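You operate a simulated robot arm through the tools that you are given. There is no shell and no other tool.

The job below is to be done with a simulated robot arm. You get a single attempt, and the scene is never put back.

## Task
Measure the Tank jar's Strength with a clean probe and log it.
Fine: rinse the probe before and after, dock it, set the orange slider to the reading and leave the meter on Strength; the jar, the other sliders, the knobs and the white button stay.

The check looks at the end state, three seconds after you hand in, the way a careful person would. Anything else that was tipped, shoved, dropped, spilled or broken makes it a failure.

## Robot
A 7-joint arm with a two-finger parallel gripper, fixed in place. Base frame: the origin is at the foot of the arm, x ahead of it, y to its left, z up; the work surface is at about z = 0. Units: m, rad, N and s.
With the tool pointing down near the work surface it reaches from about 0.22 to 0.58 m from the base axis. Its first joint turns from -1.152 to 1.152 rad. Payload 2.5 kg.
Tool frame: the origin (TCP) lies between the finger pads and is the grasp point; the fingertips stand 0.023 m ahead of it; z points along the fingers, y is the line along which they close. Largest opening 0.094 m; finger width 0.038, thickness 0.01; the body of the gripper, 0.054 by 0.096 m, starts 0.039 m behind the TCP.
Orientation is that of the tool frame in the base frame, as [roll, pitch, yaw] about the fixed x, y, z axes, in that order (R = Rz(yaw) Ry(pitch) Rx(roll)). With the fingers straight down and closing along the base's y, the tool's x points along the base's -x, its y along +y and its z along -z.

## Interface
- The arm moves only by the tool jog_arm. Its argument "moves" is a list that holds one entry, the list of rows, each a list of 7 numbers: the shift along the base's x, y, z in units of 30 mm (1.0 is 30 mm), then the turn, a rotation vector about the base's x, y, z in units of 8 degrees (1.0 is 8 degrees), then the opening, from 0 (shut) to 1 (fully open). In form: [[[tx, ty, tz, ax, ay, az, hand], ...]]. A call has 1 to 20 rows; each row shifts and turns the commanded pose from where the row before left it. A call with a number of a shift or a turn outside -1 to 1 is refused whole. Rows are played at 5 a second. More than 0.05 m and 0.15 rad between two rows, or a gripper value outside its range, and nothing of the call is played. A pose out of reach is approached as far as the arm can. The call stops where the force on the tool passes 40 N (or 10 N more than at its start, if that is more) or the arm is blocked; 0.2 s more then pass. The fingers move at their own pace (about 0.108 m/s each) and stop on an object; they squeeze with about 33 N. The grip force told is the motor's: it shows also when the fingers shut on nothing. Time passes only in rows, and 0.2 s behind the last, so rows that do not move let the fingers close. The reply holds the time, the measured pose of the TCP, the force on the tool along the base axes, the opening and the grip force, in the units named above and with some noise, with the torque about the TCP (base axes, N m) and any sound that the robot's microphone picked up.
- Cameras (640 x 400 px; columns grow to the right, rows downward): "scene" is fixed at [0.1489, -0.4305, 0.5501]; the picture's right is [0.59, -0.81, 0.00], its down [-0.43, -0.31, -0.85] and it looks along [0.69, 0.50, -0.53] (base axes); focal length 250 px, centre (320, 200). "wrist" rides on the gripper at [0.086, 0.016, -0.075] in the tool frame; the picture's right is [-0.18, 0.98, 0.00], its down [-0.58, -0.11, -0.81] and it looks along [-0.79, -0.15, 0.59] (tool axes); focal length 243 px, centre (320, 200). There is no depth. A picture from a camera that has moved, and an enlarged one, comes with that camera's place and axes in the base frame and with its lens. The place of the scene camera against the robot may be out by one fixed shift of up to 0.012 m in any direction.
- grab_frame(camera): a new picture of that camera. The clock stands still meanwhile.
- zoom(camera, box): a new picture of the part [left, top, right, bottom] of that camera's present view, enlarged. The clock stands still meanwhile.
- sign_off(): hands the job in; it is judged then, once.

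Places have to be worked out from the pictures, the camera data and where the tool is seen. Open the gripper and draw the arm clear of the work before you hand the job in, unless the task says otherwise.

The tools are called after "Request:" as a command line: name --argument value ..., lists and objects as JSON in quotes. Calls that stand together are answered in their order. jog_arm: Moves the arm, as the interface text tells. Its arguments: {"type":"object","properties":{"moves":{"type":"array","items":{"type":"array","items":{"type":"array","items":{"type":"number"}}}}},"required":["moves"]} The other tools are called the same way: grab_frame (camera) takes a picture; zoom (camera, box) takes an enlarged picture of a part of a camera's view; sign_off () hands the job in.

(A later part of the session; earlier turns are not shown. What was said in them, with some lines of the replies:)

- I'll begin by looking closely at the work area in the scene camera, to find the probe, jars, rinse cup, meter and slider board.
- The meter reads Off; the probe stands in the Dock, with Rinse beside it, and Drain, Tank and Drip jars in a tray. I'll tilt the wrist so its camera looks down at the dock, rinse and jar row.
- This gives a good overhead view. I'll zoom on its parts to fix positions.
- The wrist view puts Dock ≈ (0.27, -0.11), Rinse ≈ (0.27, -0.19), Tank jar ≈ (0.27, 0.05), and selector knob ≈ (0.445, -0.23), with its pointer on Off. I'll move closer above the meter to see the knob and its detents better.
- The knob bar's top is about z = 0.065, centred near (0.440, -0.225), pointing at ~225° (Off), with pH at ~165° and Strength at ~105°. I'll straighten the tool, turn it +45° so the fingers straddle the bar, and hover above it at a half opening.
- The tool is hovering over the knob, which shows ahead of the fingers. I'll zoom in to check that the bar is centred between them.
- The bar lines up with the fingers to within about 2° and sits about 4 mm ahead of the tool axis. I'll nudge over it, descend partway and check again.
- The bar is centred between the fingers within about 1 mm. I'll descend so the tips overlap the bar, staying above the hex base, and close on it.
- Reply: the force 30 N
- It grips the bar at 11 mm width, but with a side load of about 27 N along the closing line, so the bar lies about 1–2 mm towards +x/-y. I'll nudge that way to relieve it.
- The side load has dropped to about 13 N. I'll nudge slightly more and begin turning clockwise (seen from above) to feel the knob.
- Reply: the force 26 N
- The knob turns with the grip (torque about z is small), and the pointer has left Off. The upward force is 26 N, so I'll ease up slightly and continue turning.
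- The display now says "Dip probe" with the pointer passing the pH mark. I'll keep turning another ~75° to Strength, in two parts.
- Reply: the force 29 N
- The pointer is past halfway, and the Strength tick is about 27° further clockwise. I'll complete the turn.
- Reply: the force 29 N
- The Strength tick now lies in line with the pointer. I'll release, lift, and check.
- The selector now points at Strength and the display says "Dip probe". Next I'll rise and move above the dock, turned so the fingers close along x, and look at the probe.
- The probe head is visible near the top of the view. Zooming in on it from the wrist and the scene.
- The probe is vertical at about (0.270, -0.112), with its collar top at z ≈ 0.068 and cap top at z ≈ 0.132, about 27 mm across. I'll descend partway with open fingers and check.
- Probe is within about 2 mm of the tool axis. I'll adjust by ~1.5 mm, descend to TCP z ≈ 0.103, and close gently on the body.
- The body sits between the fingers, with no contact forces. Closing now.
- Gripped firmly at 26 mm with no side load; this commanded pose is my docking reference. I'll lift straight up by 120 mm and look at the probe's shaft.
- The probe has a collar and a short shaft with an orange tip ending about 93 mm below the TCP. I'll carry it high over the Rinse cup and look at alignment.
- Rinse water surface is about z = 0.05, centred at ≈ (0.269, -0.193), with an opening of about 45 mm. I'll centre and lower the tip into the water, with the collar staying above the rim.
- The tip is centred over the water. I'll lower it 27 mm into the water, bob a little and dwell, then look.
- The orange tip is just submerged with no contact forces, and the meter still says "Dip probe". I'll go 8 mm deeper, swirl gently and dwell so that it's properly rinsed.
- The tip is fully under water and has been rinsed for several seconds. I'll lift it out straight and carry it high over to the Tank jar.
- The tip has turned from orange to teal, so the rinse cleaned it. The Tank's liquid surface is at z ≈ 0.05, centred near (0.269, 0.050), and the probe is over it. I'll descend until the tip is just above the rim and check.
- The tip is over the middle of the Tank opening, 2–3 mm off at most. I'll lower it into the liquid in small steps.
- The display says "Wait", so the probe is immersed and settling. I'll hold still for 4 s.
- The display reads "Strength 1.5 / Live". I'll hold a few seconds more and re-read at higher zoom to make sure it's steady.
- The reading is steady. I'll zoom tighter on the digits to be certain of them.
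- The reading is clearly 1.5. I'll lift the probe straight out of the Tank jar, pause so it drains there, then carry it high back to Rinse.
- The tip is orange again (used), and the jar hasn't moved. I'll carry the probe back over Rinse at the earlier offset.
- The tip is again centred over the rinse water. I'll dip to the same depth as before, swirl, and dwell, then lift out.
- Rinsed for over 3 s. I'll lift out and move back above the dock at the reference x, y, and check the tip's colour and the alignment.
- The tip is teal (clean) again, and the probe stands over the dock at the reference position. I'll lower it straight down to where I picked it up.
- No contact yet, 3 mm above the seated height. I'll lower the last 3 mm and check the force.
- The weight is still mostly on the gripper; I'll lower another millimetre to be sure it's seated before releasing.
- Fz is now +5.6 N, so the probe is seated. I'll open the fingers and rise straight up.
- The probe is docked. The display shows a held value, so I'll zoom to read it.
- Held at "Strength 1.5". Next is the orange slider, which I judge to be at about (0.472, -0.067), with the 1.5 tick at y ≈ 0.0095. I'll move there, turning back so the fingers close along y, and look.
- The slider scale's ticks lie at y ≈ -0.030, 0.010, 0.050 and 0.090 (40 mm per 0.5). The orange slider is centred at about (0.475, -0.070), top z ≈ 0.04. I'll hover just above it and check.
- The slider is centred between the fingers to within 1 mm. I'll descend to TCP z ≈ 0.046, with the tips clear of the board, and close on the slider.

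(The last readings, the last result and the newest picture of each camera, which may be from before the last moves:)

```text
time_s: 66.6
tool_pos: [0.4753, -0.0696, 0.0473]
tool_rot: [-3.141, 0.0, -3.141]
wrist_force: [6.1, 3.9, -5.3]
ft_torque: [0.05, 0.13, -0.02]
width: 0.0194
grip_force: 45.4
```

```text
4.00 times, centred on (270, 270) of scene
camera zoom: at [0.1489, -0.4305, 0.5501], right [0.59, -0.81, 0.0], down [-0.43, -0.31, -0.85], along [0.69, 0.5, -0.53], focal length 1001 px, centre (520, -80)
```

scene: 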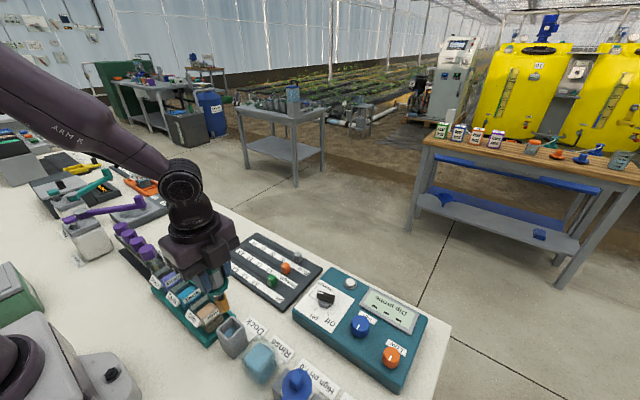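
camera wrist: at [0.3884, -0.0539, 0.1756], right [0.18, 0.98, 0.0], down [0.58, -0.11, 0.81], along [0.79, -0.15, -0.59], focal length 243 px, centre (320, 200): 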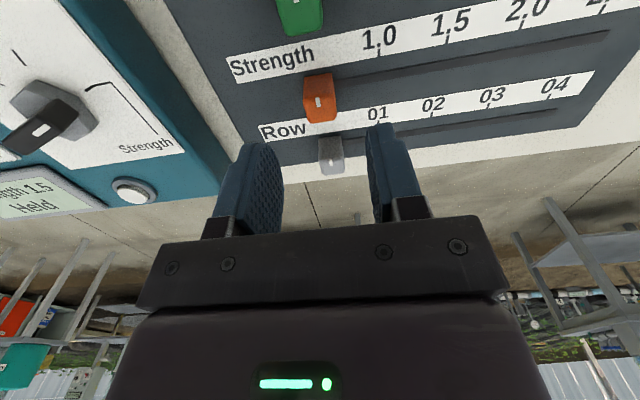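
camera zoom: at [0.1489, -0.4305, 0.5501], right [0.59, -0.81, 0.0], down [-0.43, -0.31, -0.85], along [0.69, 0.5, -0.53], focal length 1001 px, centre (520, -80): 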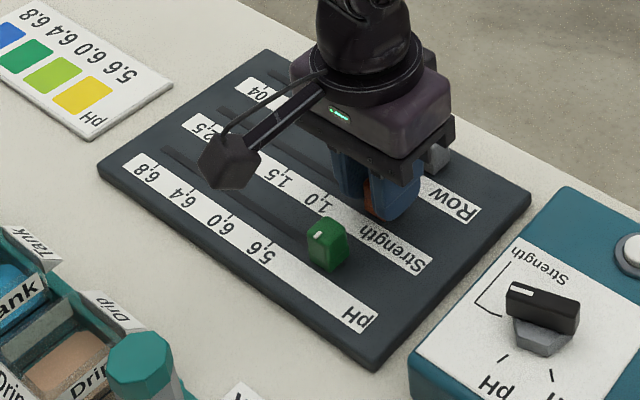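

It grips the slider at 19 mm. I'll push it along +y most of the way, starting slowly, and watch the force.

Request:
jog_arm --moves '[[[0, 0.1, 0, 0, 0, 0, 0.1], [0, 0.2, 0, 0, 0, 0, 0.1], [0, 0.2, 0, 0, 0, 0, 0.1], [0, 0, 0, 0, 0, 0, 0.1]]]'

Request:
zoom --camera "scene" --box '[210, 220, 330, 320]'

```text
time_s: 67.2
tool_pos: [0.475, -0.0618, 0.0468]
tool_rot: [3.141, 0.005, -3.138]
wrist_force: [3.9, -0.4, -4.3]
ft_torque: [0.02, 0.51, -0.03]
width: 0.0197
grip_force: 45.1
stopped in row 3: the force on the tool passed its limit at 42 N (the readings are from after the stop); the commanded pose is now the measured one
```

```text
4.00 times, centred on (270, 270) of scene
camera zoom: at [0.1489, -0.4305, 0.5501], right [0.59, -0.81, 0.0], down [-0.43, -0.31, -0.85], along [0.69, 0.5, -0.53], focal length 1001 px, centre (520, -80)
```

zoom: 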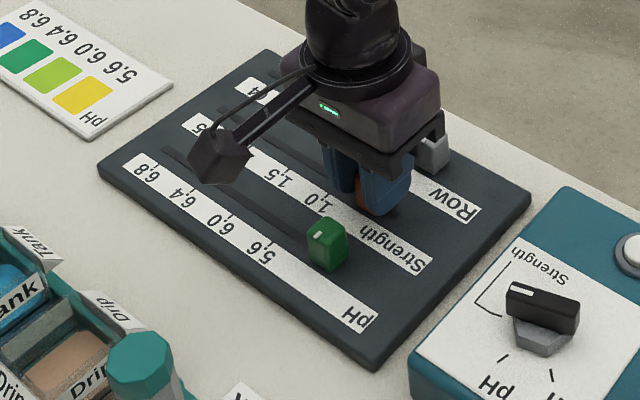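

The force passed the limit, likely because of the rigid clamp dragging a stiff slider. I'll loosen the grip to ~25 mm so only the trailing finger pushes, and advance slowly.

Request:
jog_arm --moves '[[[0, 0, 0, 0, 0, 0, 0.27], [0, 0, 0, 0, 0, 0, 0.27], [0, 0, 0, 0, 0, 0, 0.27]]]'

Request:
zoom --camera "wrist" --box '[200, 20, 440, 200]'

```text
time_s: 68.0
tool_pos: [0.4754, -0.0625, 0.0475]
tool_rot: [-3.138, 0.005, 3.141]
wrist_force: [0.2, -0.1, 0.3]
ft_torque: [-0.03, -0.01, 0.01]
width: 0.0254
grip_force: 0.0
```

```text
2.22 times, centred on (320, 110) of wrist
camera zoom: at [0.3881, -0.0464, 0.1207], right [0.18, 0.98, 0.0], down [0.58, -0.11, 0.81], along [0.8, -0.15, -0.59], focal length 539 px, centre (320, 400)
```

zoom: 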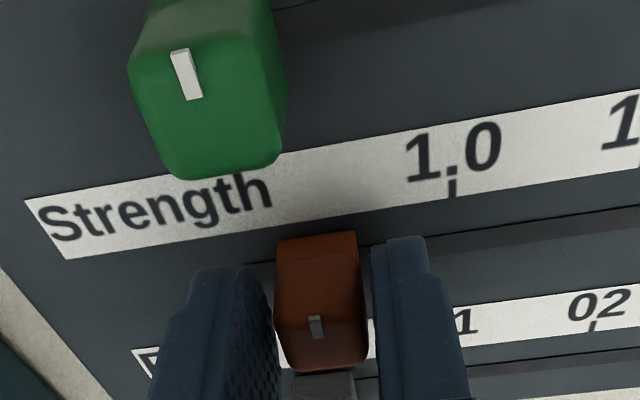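

The slider moved with the tool and is now free between the fingers, with zero force. I'll push slowly along +y.

Request:
jog_arm --moves '[[[0, 0.1, 0, 0, 0, 0, 0.27], [0, 0.1, 0, 0, 0, 0, 0.27], [0, 0.1, 0, 0, 0, 0, 0.27], [0, 0.1, 0, 0, 0, 0, 0.27], [0, 0, 0, 0, 0, 0, 0.27]]]'

Request:
zoom --camera "wrist" --box '[200, 20, 440, 200]'

```text
time_s: 69.2
tool_pos: [0.4759, -0.0504, 0.0464]
tool_rot: [-3.14, 0.006, 3.14]
wrist_force: [-0.3, 0.1, -0.5]
ft_torque: [0.0, 0.01, -0.01]
width: 0.0256
grip_force: 0.4
```

```text
2.22 times, centred on (320, 110) of wrist
camera zoom: at [0.3885, -0.034, 0.1203], right [0.18, 0.98, 0.0], down [0.58, -0.11, 0.81], along [0.8, -0.15, -0.59], focal length 539 px, centre (320, 400)
```

zoom: 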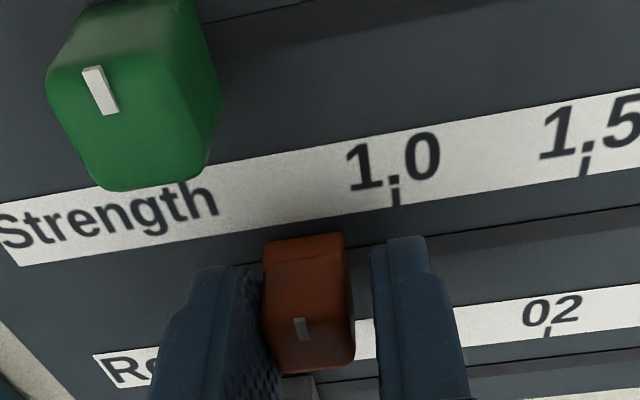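

The slider follows with almost no force. I'll continue pushing in small steps to just short of the 1.5 tick.

Request:
jog_arm --moves '[[[0, 0.12, 0, 0, 0, 0, 0.27], [0, 0.18, 0, 0, 0, 0, 0.27], [0, 0.18, 0, 0, 0, 0, 0.27], [0, 0.18, 0, 0, 0, 0, 0.27], [0, 0.18, 0, 0, 0, 0, 0.27], [0, 0.18, 0, 0, 0, 0, 0.27], [0, 0.18, 0, 0, 0, 0, 0.27], [0, 0.18, 0, 0, 0, 0, 0.27], [0, 0.18, 0, 0, 0, 0, 0.27], [0, 0.12, 0, 0, 0, 0, 0.27], [0, 0, 0, 0, 0, 0, 0.27]]]'

Request:
zoom --camera "wrist" --box '[200, 20, 440, 200]'

Request:
zoom --camera "scene" --box '[210, 220, 330, 320]'

```text
time_s: 71.6
tool_pos: [0.4761, 0.001, 0.0463]
tool_rot: [3.141, 0.005, 3.14]
wrist_force: [-1.0, -1.1, -0.1]
ft_torque: [-0.01, 0.0, 0.0]
width: 0.0255
grip_force: 0.0
```

```text
2.22 times, centred on (320, 110) of wrist
camera zoom: at [0.3882, 0.0166, 0.1209], right [0.18, 0.98, 0.0], down [0.58, -0.11, 0.81], along [0.8, -0.15, -0.59], focal length 539 px, centre (320, 400)
```

zoom: 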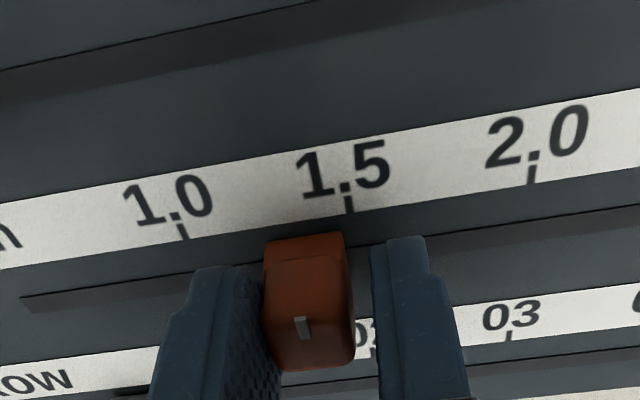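

```text
4.00 times, centred on (270, 270) of scene
camera zoom: at [0.1489, -0.4305, 0.5501], right [0.59, -0.81, 0.0], down [-0.43, -0.31, -0.85], along [0.69, 0.5, -0.53], focal length 1001 px, centre (520, -80)
```

zoom: 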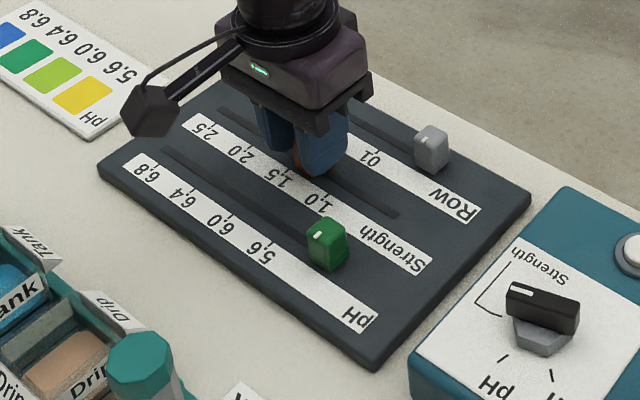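

The mark is still about 12 mm short of the 1.5 tick. I'll advance 0.4 units slowly, then back the fingers off slightly and check.

Request:
jog_arm --moves '[[[0, 0.12, 0, 0, 0, 0, 0.27], [0, 0.12, 0, 0, 0, 0, 0.27], [0, 0.1, 0, 0, 0, 0, 0.27], [0, 0.06, 0, 0, 0, 0, 0.27], [0, 0, 0, 0, 0, 0, 0.27]]]'

Request:
zoom --camera "wrist" --box '[200, 20, 440, 200]'

```text
time_s: 72.8
tool_pos: [0.4766, 0.0128, 0.0457]
tool_rot: [-3.14, 0.007, -3.142]
wrist_force: [-0.5, 0.3, 0.5]
ft_torque: [-0.05, -0.01, -0.04]
width: 0.0256
grip_force: 0.0
```

```text
2.22 times, centred on (320, 110) of wrist
camera zoom: at [0.3888, 0.0284, 0.1208], right [0.18, 0.98, 0.0], down [0.58, -0.11, 0.81], along [0.8, -0.15, -0.59], focal length 539 px, centre (320, 400)
```

zoom: 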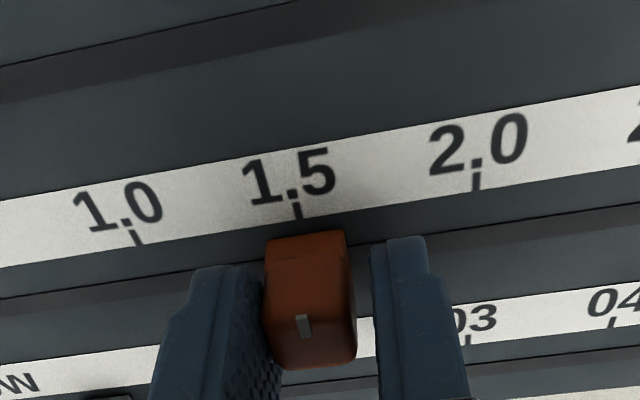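

Mark and 1.5 tick now agree to under 1 mm. I'll open the fingers, rise straight up, and verify from a different viewpoint.

Request:
jog_arm --moves '[[[0, 0, 0, 0, 0, 0, 0.4], [0, 0, 0, 0, 0, 0, 0.5], [0, 0, 0.5, 0, 0, 0, 0.5], [0, 0, 0.9, 0, 0, 0, 0.5], [0, 0, 0.9, 0, 0, 0, 0.5], [-0.5, 0, 0.8, 0, 0, 0, 0.5], [-0.8, 0, 0.5, 0, 0, 0, 0.5], [0, 0, 0, 0, 0, 0, 0.5]]]'

Request:
zoom --camera "wrist" --box '[220, 0, 420, 150]'

Request:
zoom --camera "scene" --box '[210, 220, 330, 320]'

```text
time_s: 74.6
tool_pos: [0.4363, 0.0121, 0.1562]
tool_rot: [-3.139, 0.005, 3.141]
wrist_force: [0.5, 0.2, 0.3]
ft_torque: [0.02, 0.0, 0.02]
width: 0.0473
grip_force: 0.1
```

```text
2.67 times, centred on (320, 75) of wrist
camera zoom: at [0.3485, 0.0285, 0.2292], right [0.18, 0.98, 0.0], down [0.58, -0.11, 0.81], along [0.8, -0.15, -0.59], focal length 647 px, centre (320, 533)
```

zoom: 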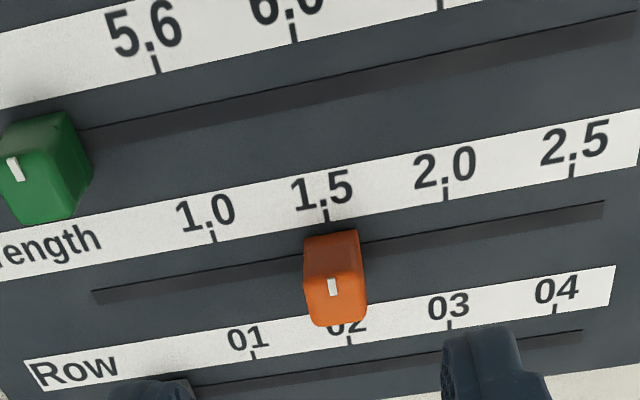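

```text
4.00 times, centred on (270, 270) of scene
camera zoom: at [0.1489, -0.4305, 0.5501], right [0.59, -0.81, 0.0], down [-0.43, -0.31, -0.85], along [0.69, 0.5, -0.53], focal length 1001 px, centre (520, -80)
```

zoom: 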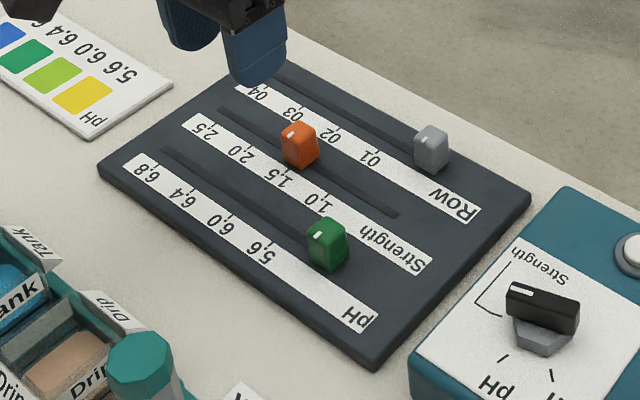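

The slider looks aligned with 1.5. I'll zoom further from the scene camera as a cross-check, and look at the whole scene.

Request:
zoom --camera "scene" --box '[265, 240, 305, 275]'

Request:
zoom --camera "wrist" --box '[290, 50, 370, 130]'

Request:
grab_frame --camera "scene"

```text
11.43 times, centred on (285, 258) of scene
camera zoom: at [0.1489, -0.4305, 0.5501], right [0.59, -0.81, 0.0], down [-0.43, -0.31, -0.85], along [0.69, 0.5, -0.53], focal length 2860 px, centre (720, -457)
```

zoom: 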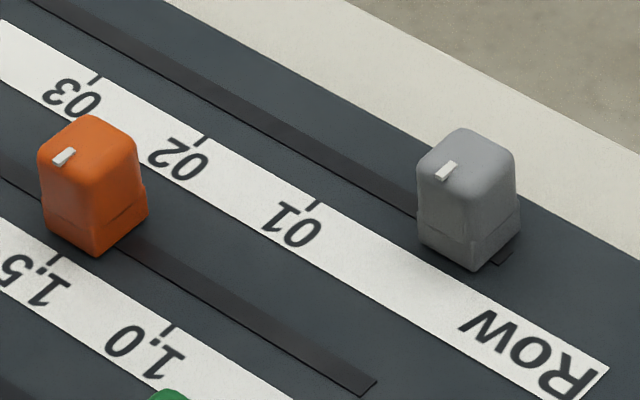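

```text
5.00 times, centred on (330, 90) of wrist
camera zoom: at [0.3485, 0.0285, 0.2292], right [0.18, 0.98, 0.0], down [0.58, -0.11, 0.81], along [0.8, -0.15, -0.59], focal length 1213 px, centre (270, 750)
```

zoom: 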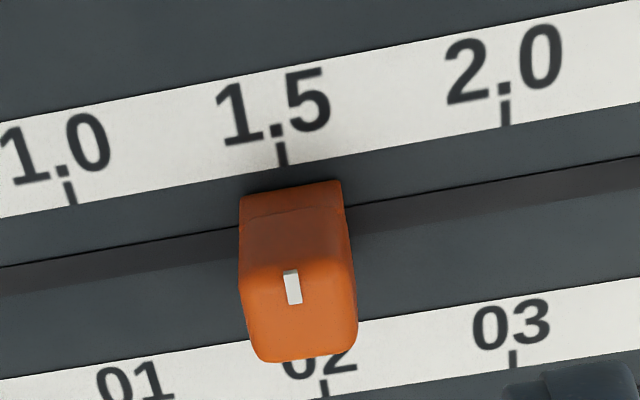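

```text
taken
```

scene: 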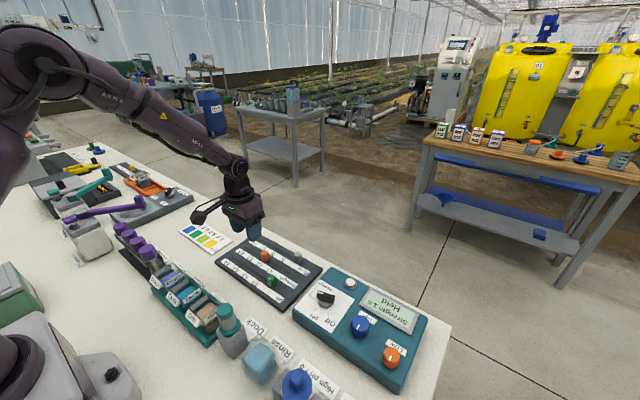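

All views agree on 1.5 to about 0.3 mm, and the green and grey sliders are unmoved. I'll draw the arm up and clear with the gripper open, then do a final comparison.

Request:
jog_arm --moves '[[[0, 0, 0.9, 0, 0, 0, 0.8], [-0.1, -0.3, 0.9, 0, 0, 0, 1], [-0.3, -0.3, 0.9, 0, 0, 0, 1], [-0.4, -0.4, 0.9, 0, 0, 0, 1], [-0.4, -0.4, 0.9, 0, 0, 0, 1], [-0.4, -0.4, 0.9, 0, 0, 0, 1], [-0.4, -0.4, 0.9, 0, 0, 0, 1], [-0.4, -0.3, 0.9, 0, 0, 0, 1], [-0.3, -0.3, 0.9, 0, 0, 0, 1], [0, 0, 0, 0, 0, 0, 1]]]'

Request:
zoom --camera "scene" --box '[100, 220, 340, 400]'

Request:
zoom --camera "scene" --box '[200, 230, 440, 400]'

Request:
grab_frame --camera "scene"

```text
time_s: 76.8
tool_pos: [0.3539, -0.0725, 0.3987]
tool_rot: [-3.141, 0.006, -3.141]
wrist_force: [-0.3, -0.5, -0.3]
ft_torque: [0.02, -0.02, 0.04]
width: 0.094
grip_force: 0.0
```

```text
2.22 times, centred on (220, 310) of scene
camera zoom: at [0.1489, -0.4305, 0.5501], right [0.59, -0.81, 0.0], down [-0.43, -0.31, -0.85], along [0.69, 0.5, -0.53], focal length 556 px, centre (542, -44)
```

zoom: 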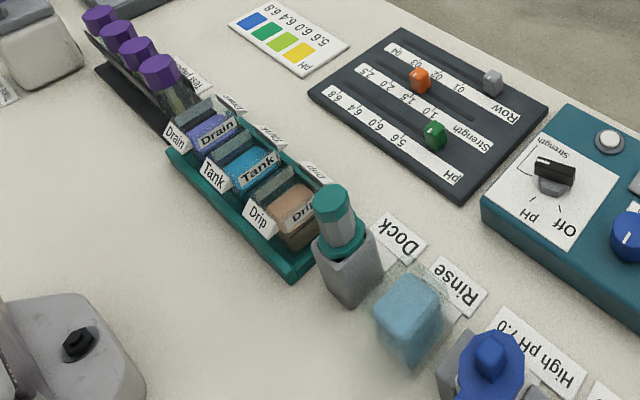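

```text
2.35 times, centred on (320, 315) of scene
camera zoom: at [0.1489, -0.4305, 0.5501], right [0.59, -0.81, 0.0], down [-0.43, -0.31, -0.85], along [0.69, 0.5, -0.53], focal length 589 px, centre (320, -71)
```

zoom: 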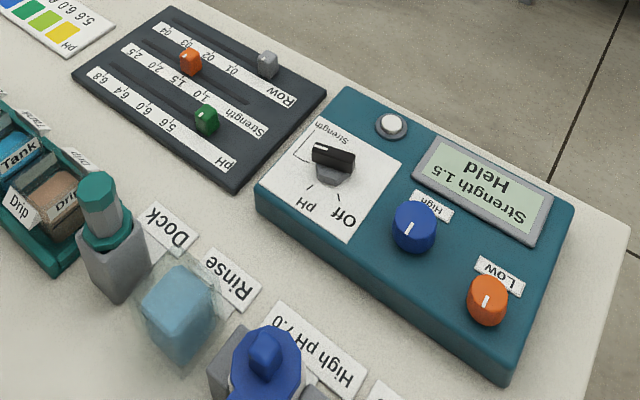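

```text
taken
```

scene: 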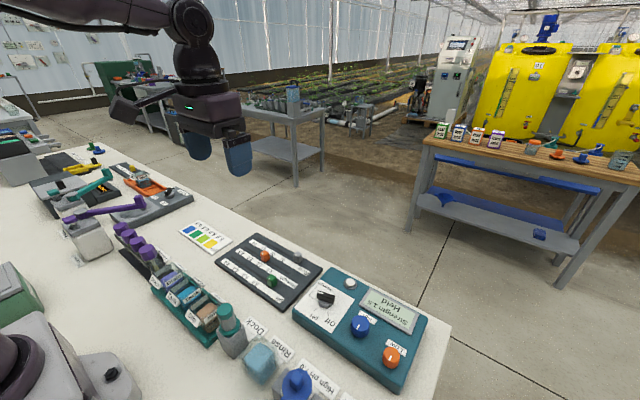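

The probe is clean and docked where it began, and the meter is on Strength showing "1.5 Held". The orange slider is at 1.5, everything else matches the first pictures, and the arm is clear with the gripper open. Handing in.

Request:
sign_off

```text
The job is handed in.
```

I measured the Tank jar at Strength 1.5 and set the orange slider to 1.5. The job is handed in, but the sign-off gave no verdict.

- **Probe:** I rinsed it before and after the measurement, and its tip changed from orange to teal each time. It is back in the dock in its original position.
- **Meter:** The selector is on Strength, and the display shows "Strength 1.5 / Held".
- **Slider:** The orange mark lines up with the 1.5 tick to within about 0.5 mm, by both cameras. On the first push the arm hit its 40 N force limit, so I loosened the grip and slid it the rest of the way. The board did not shift.
- **Everything else:** The jars, the other sliders, the High and Low knobs and the white button look the same as in the first pictures. The arm is clear with the gripper open.
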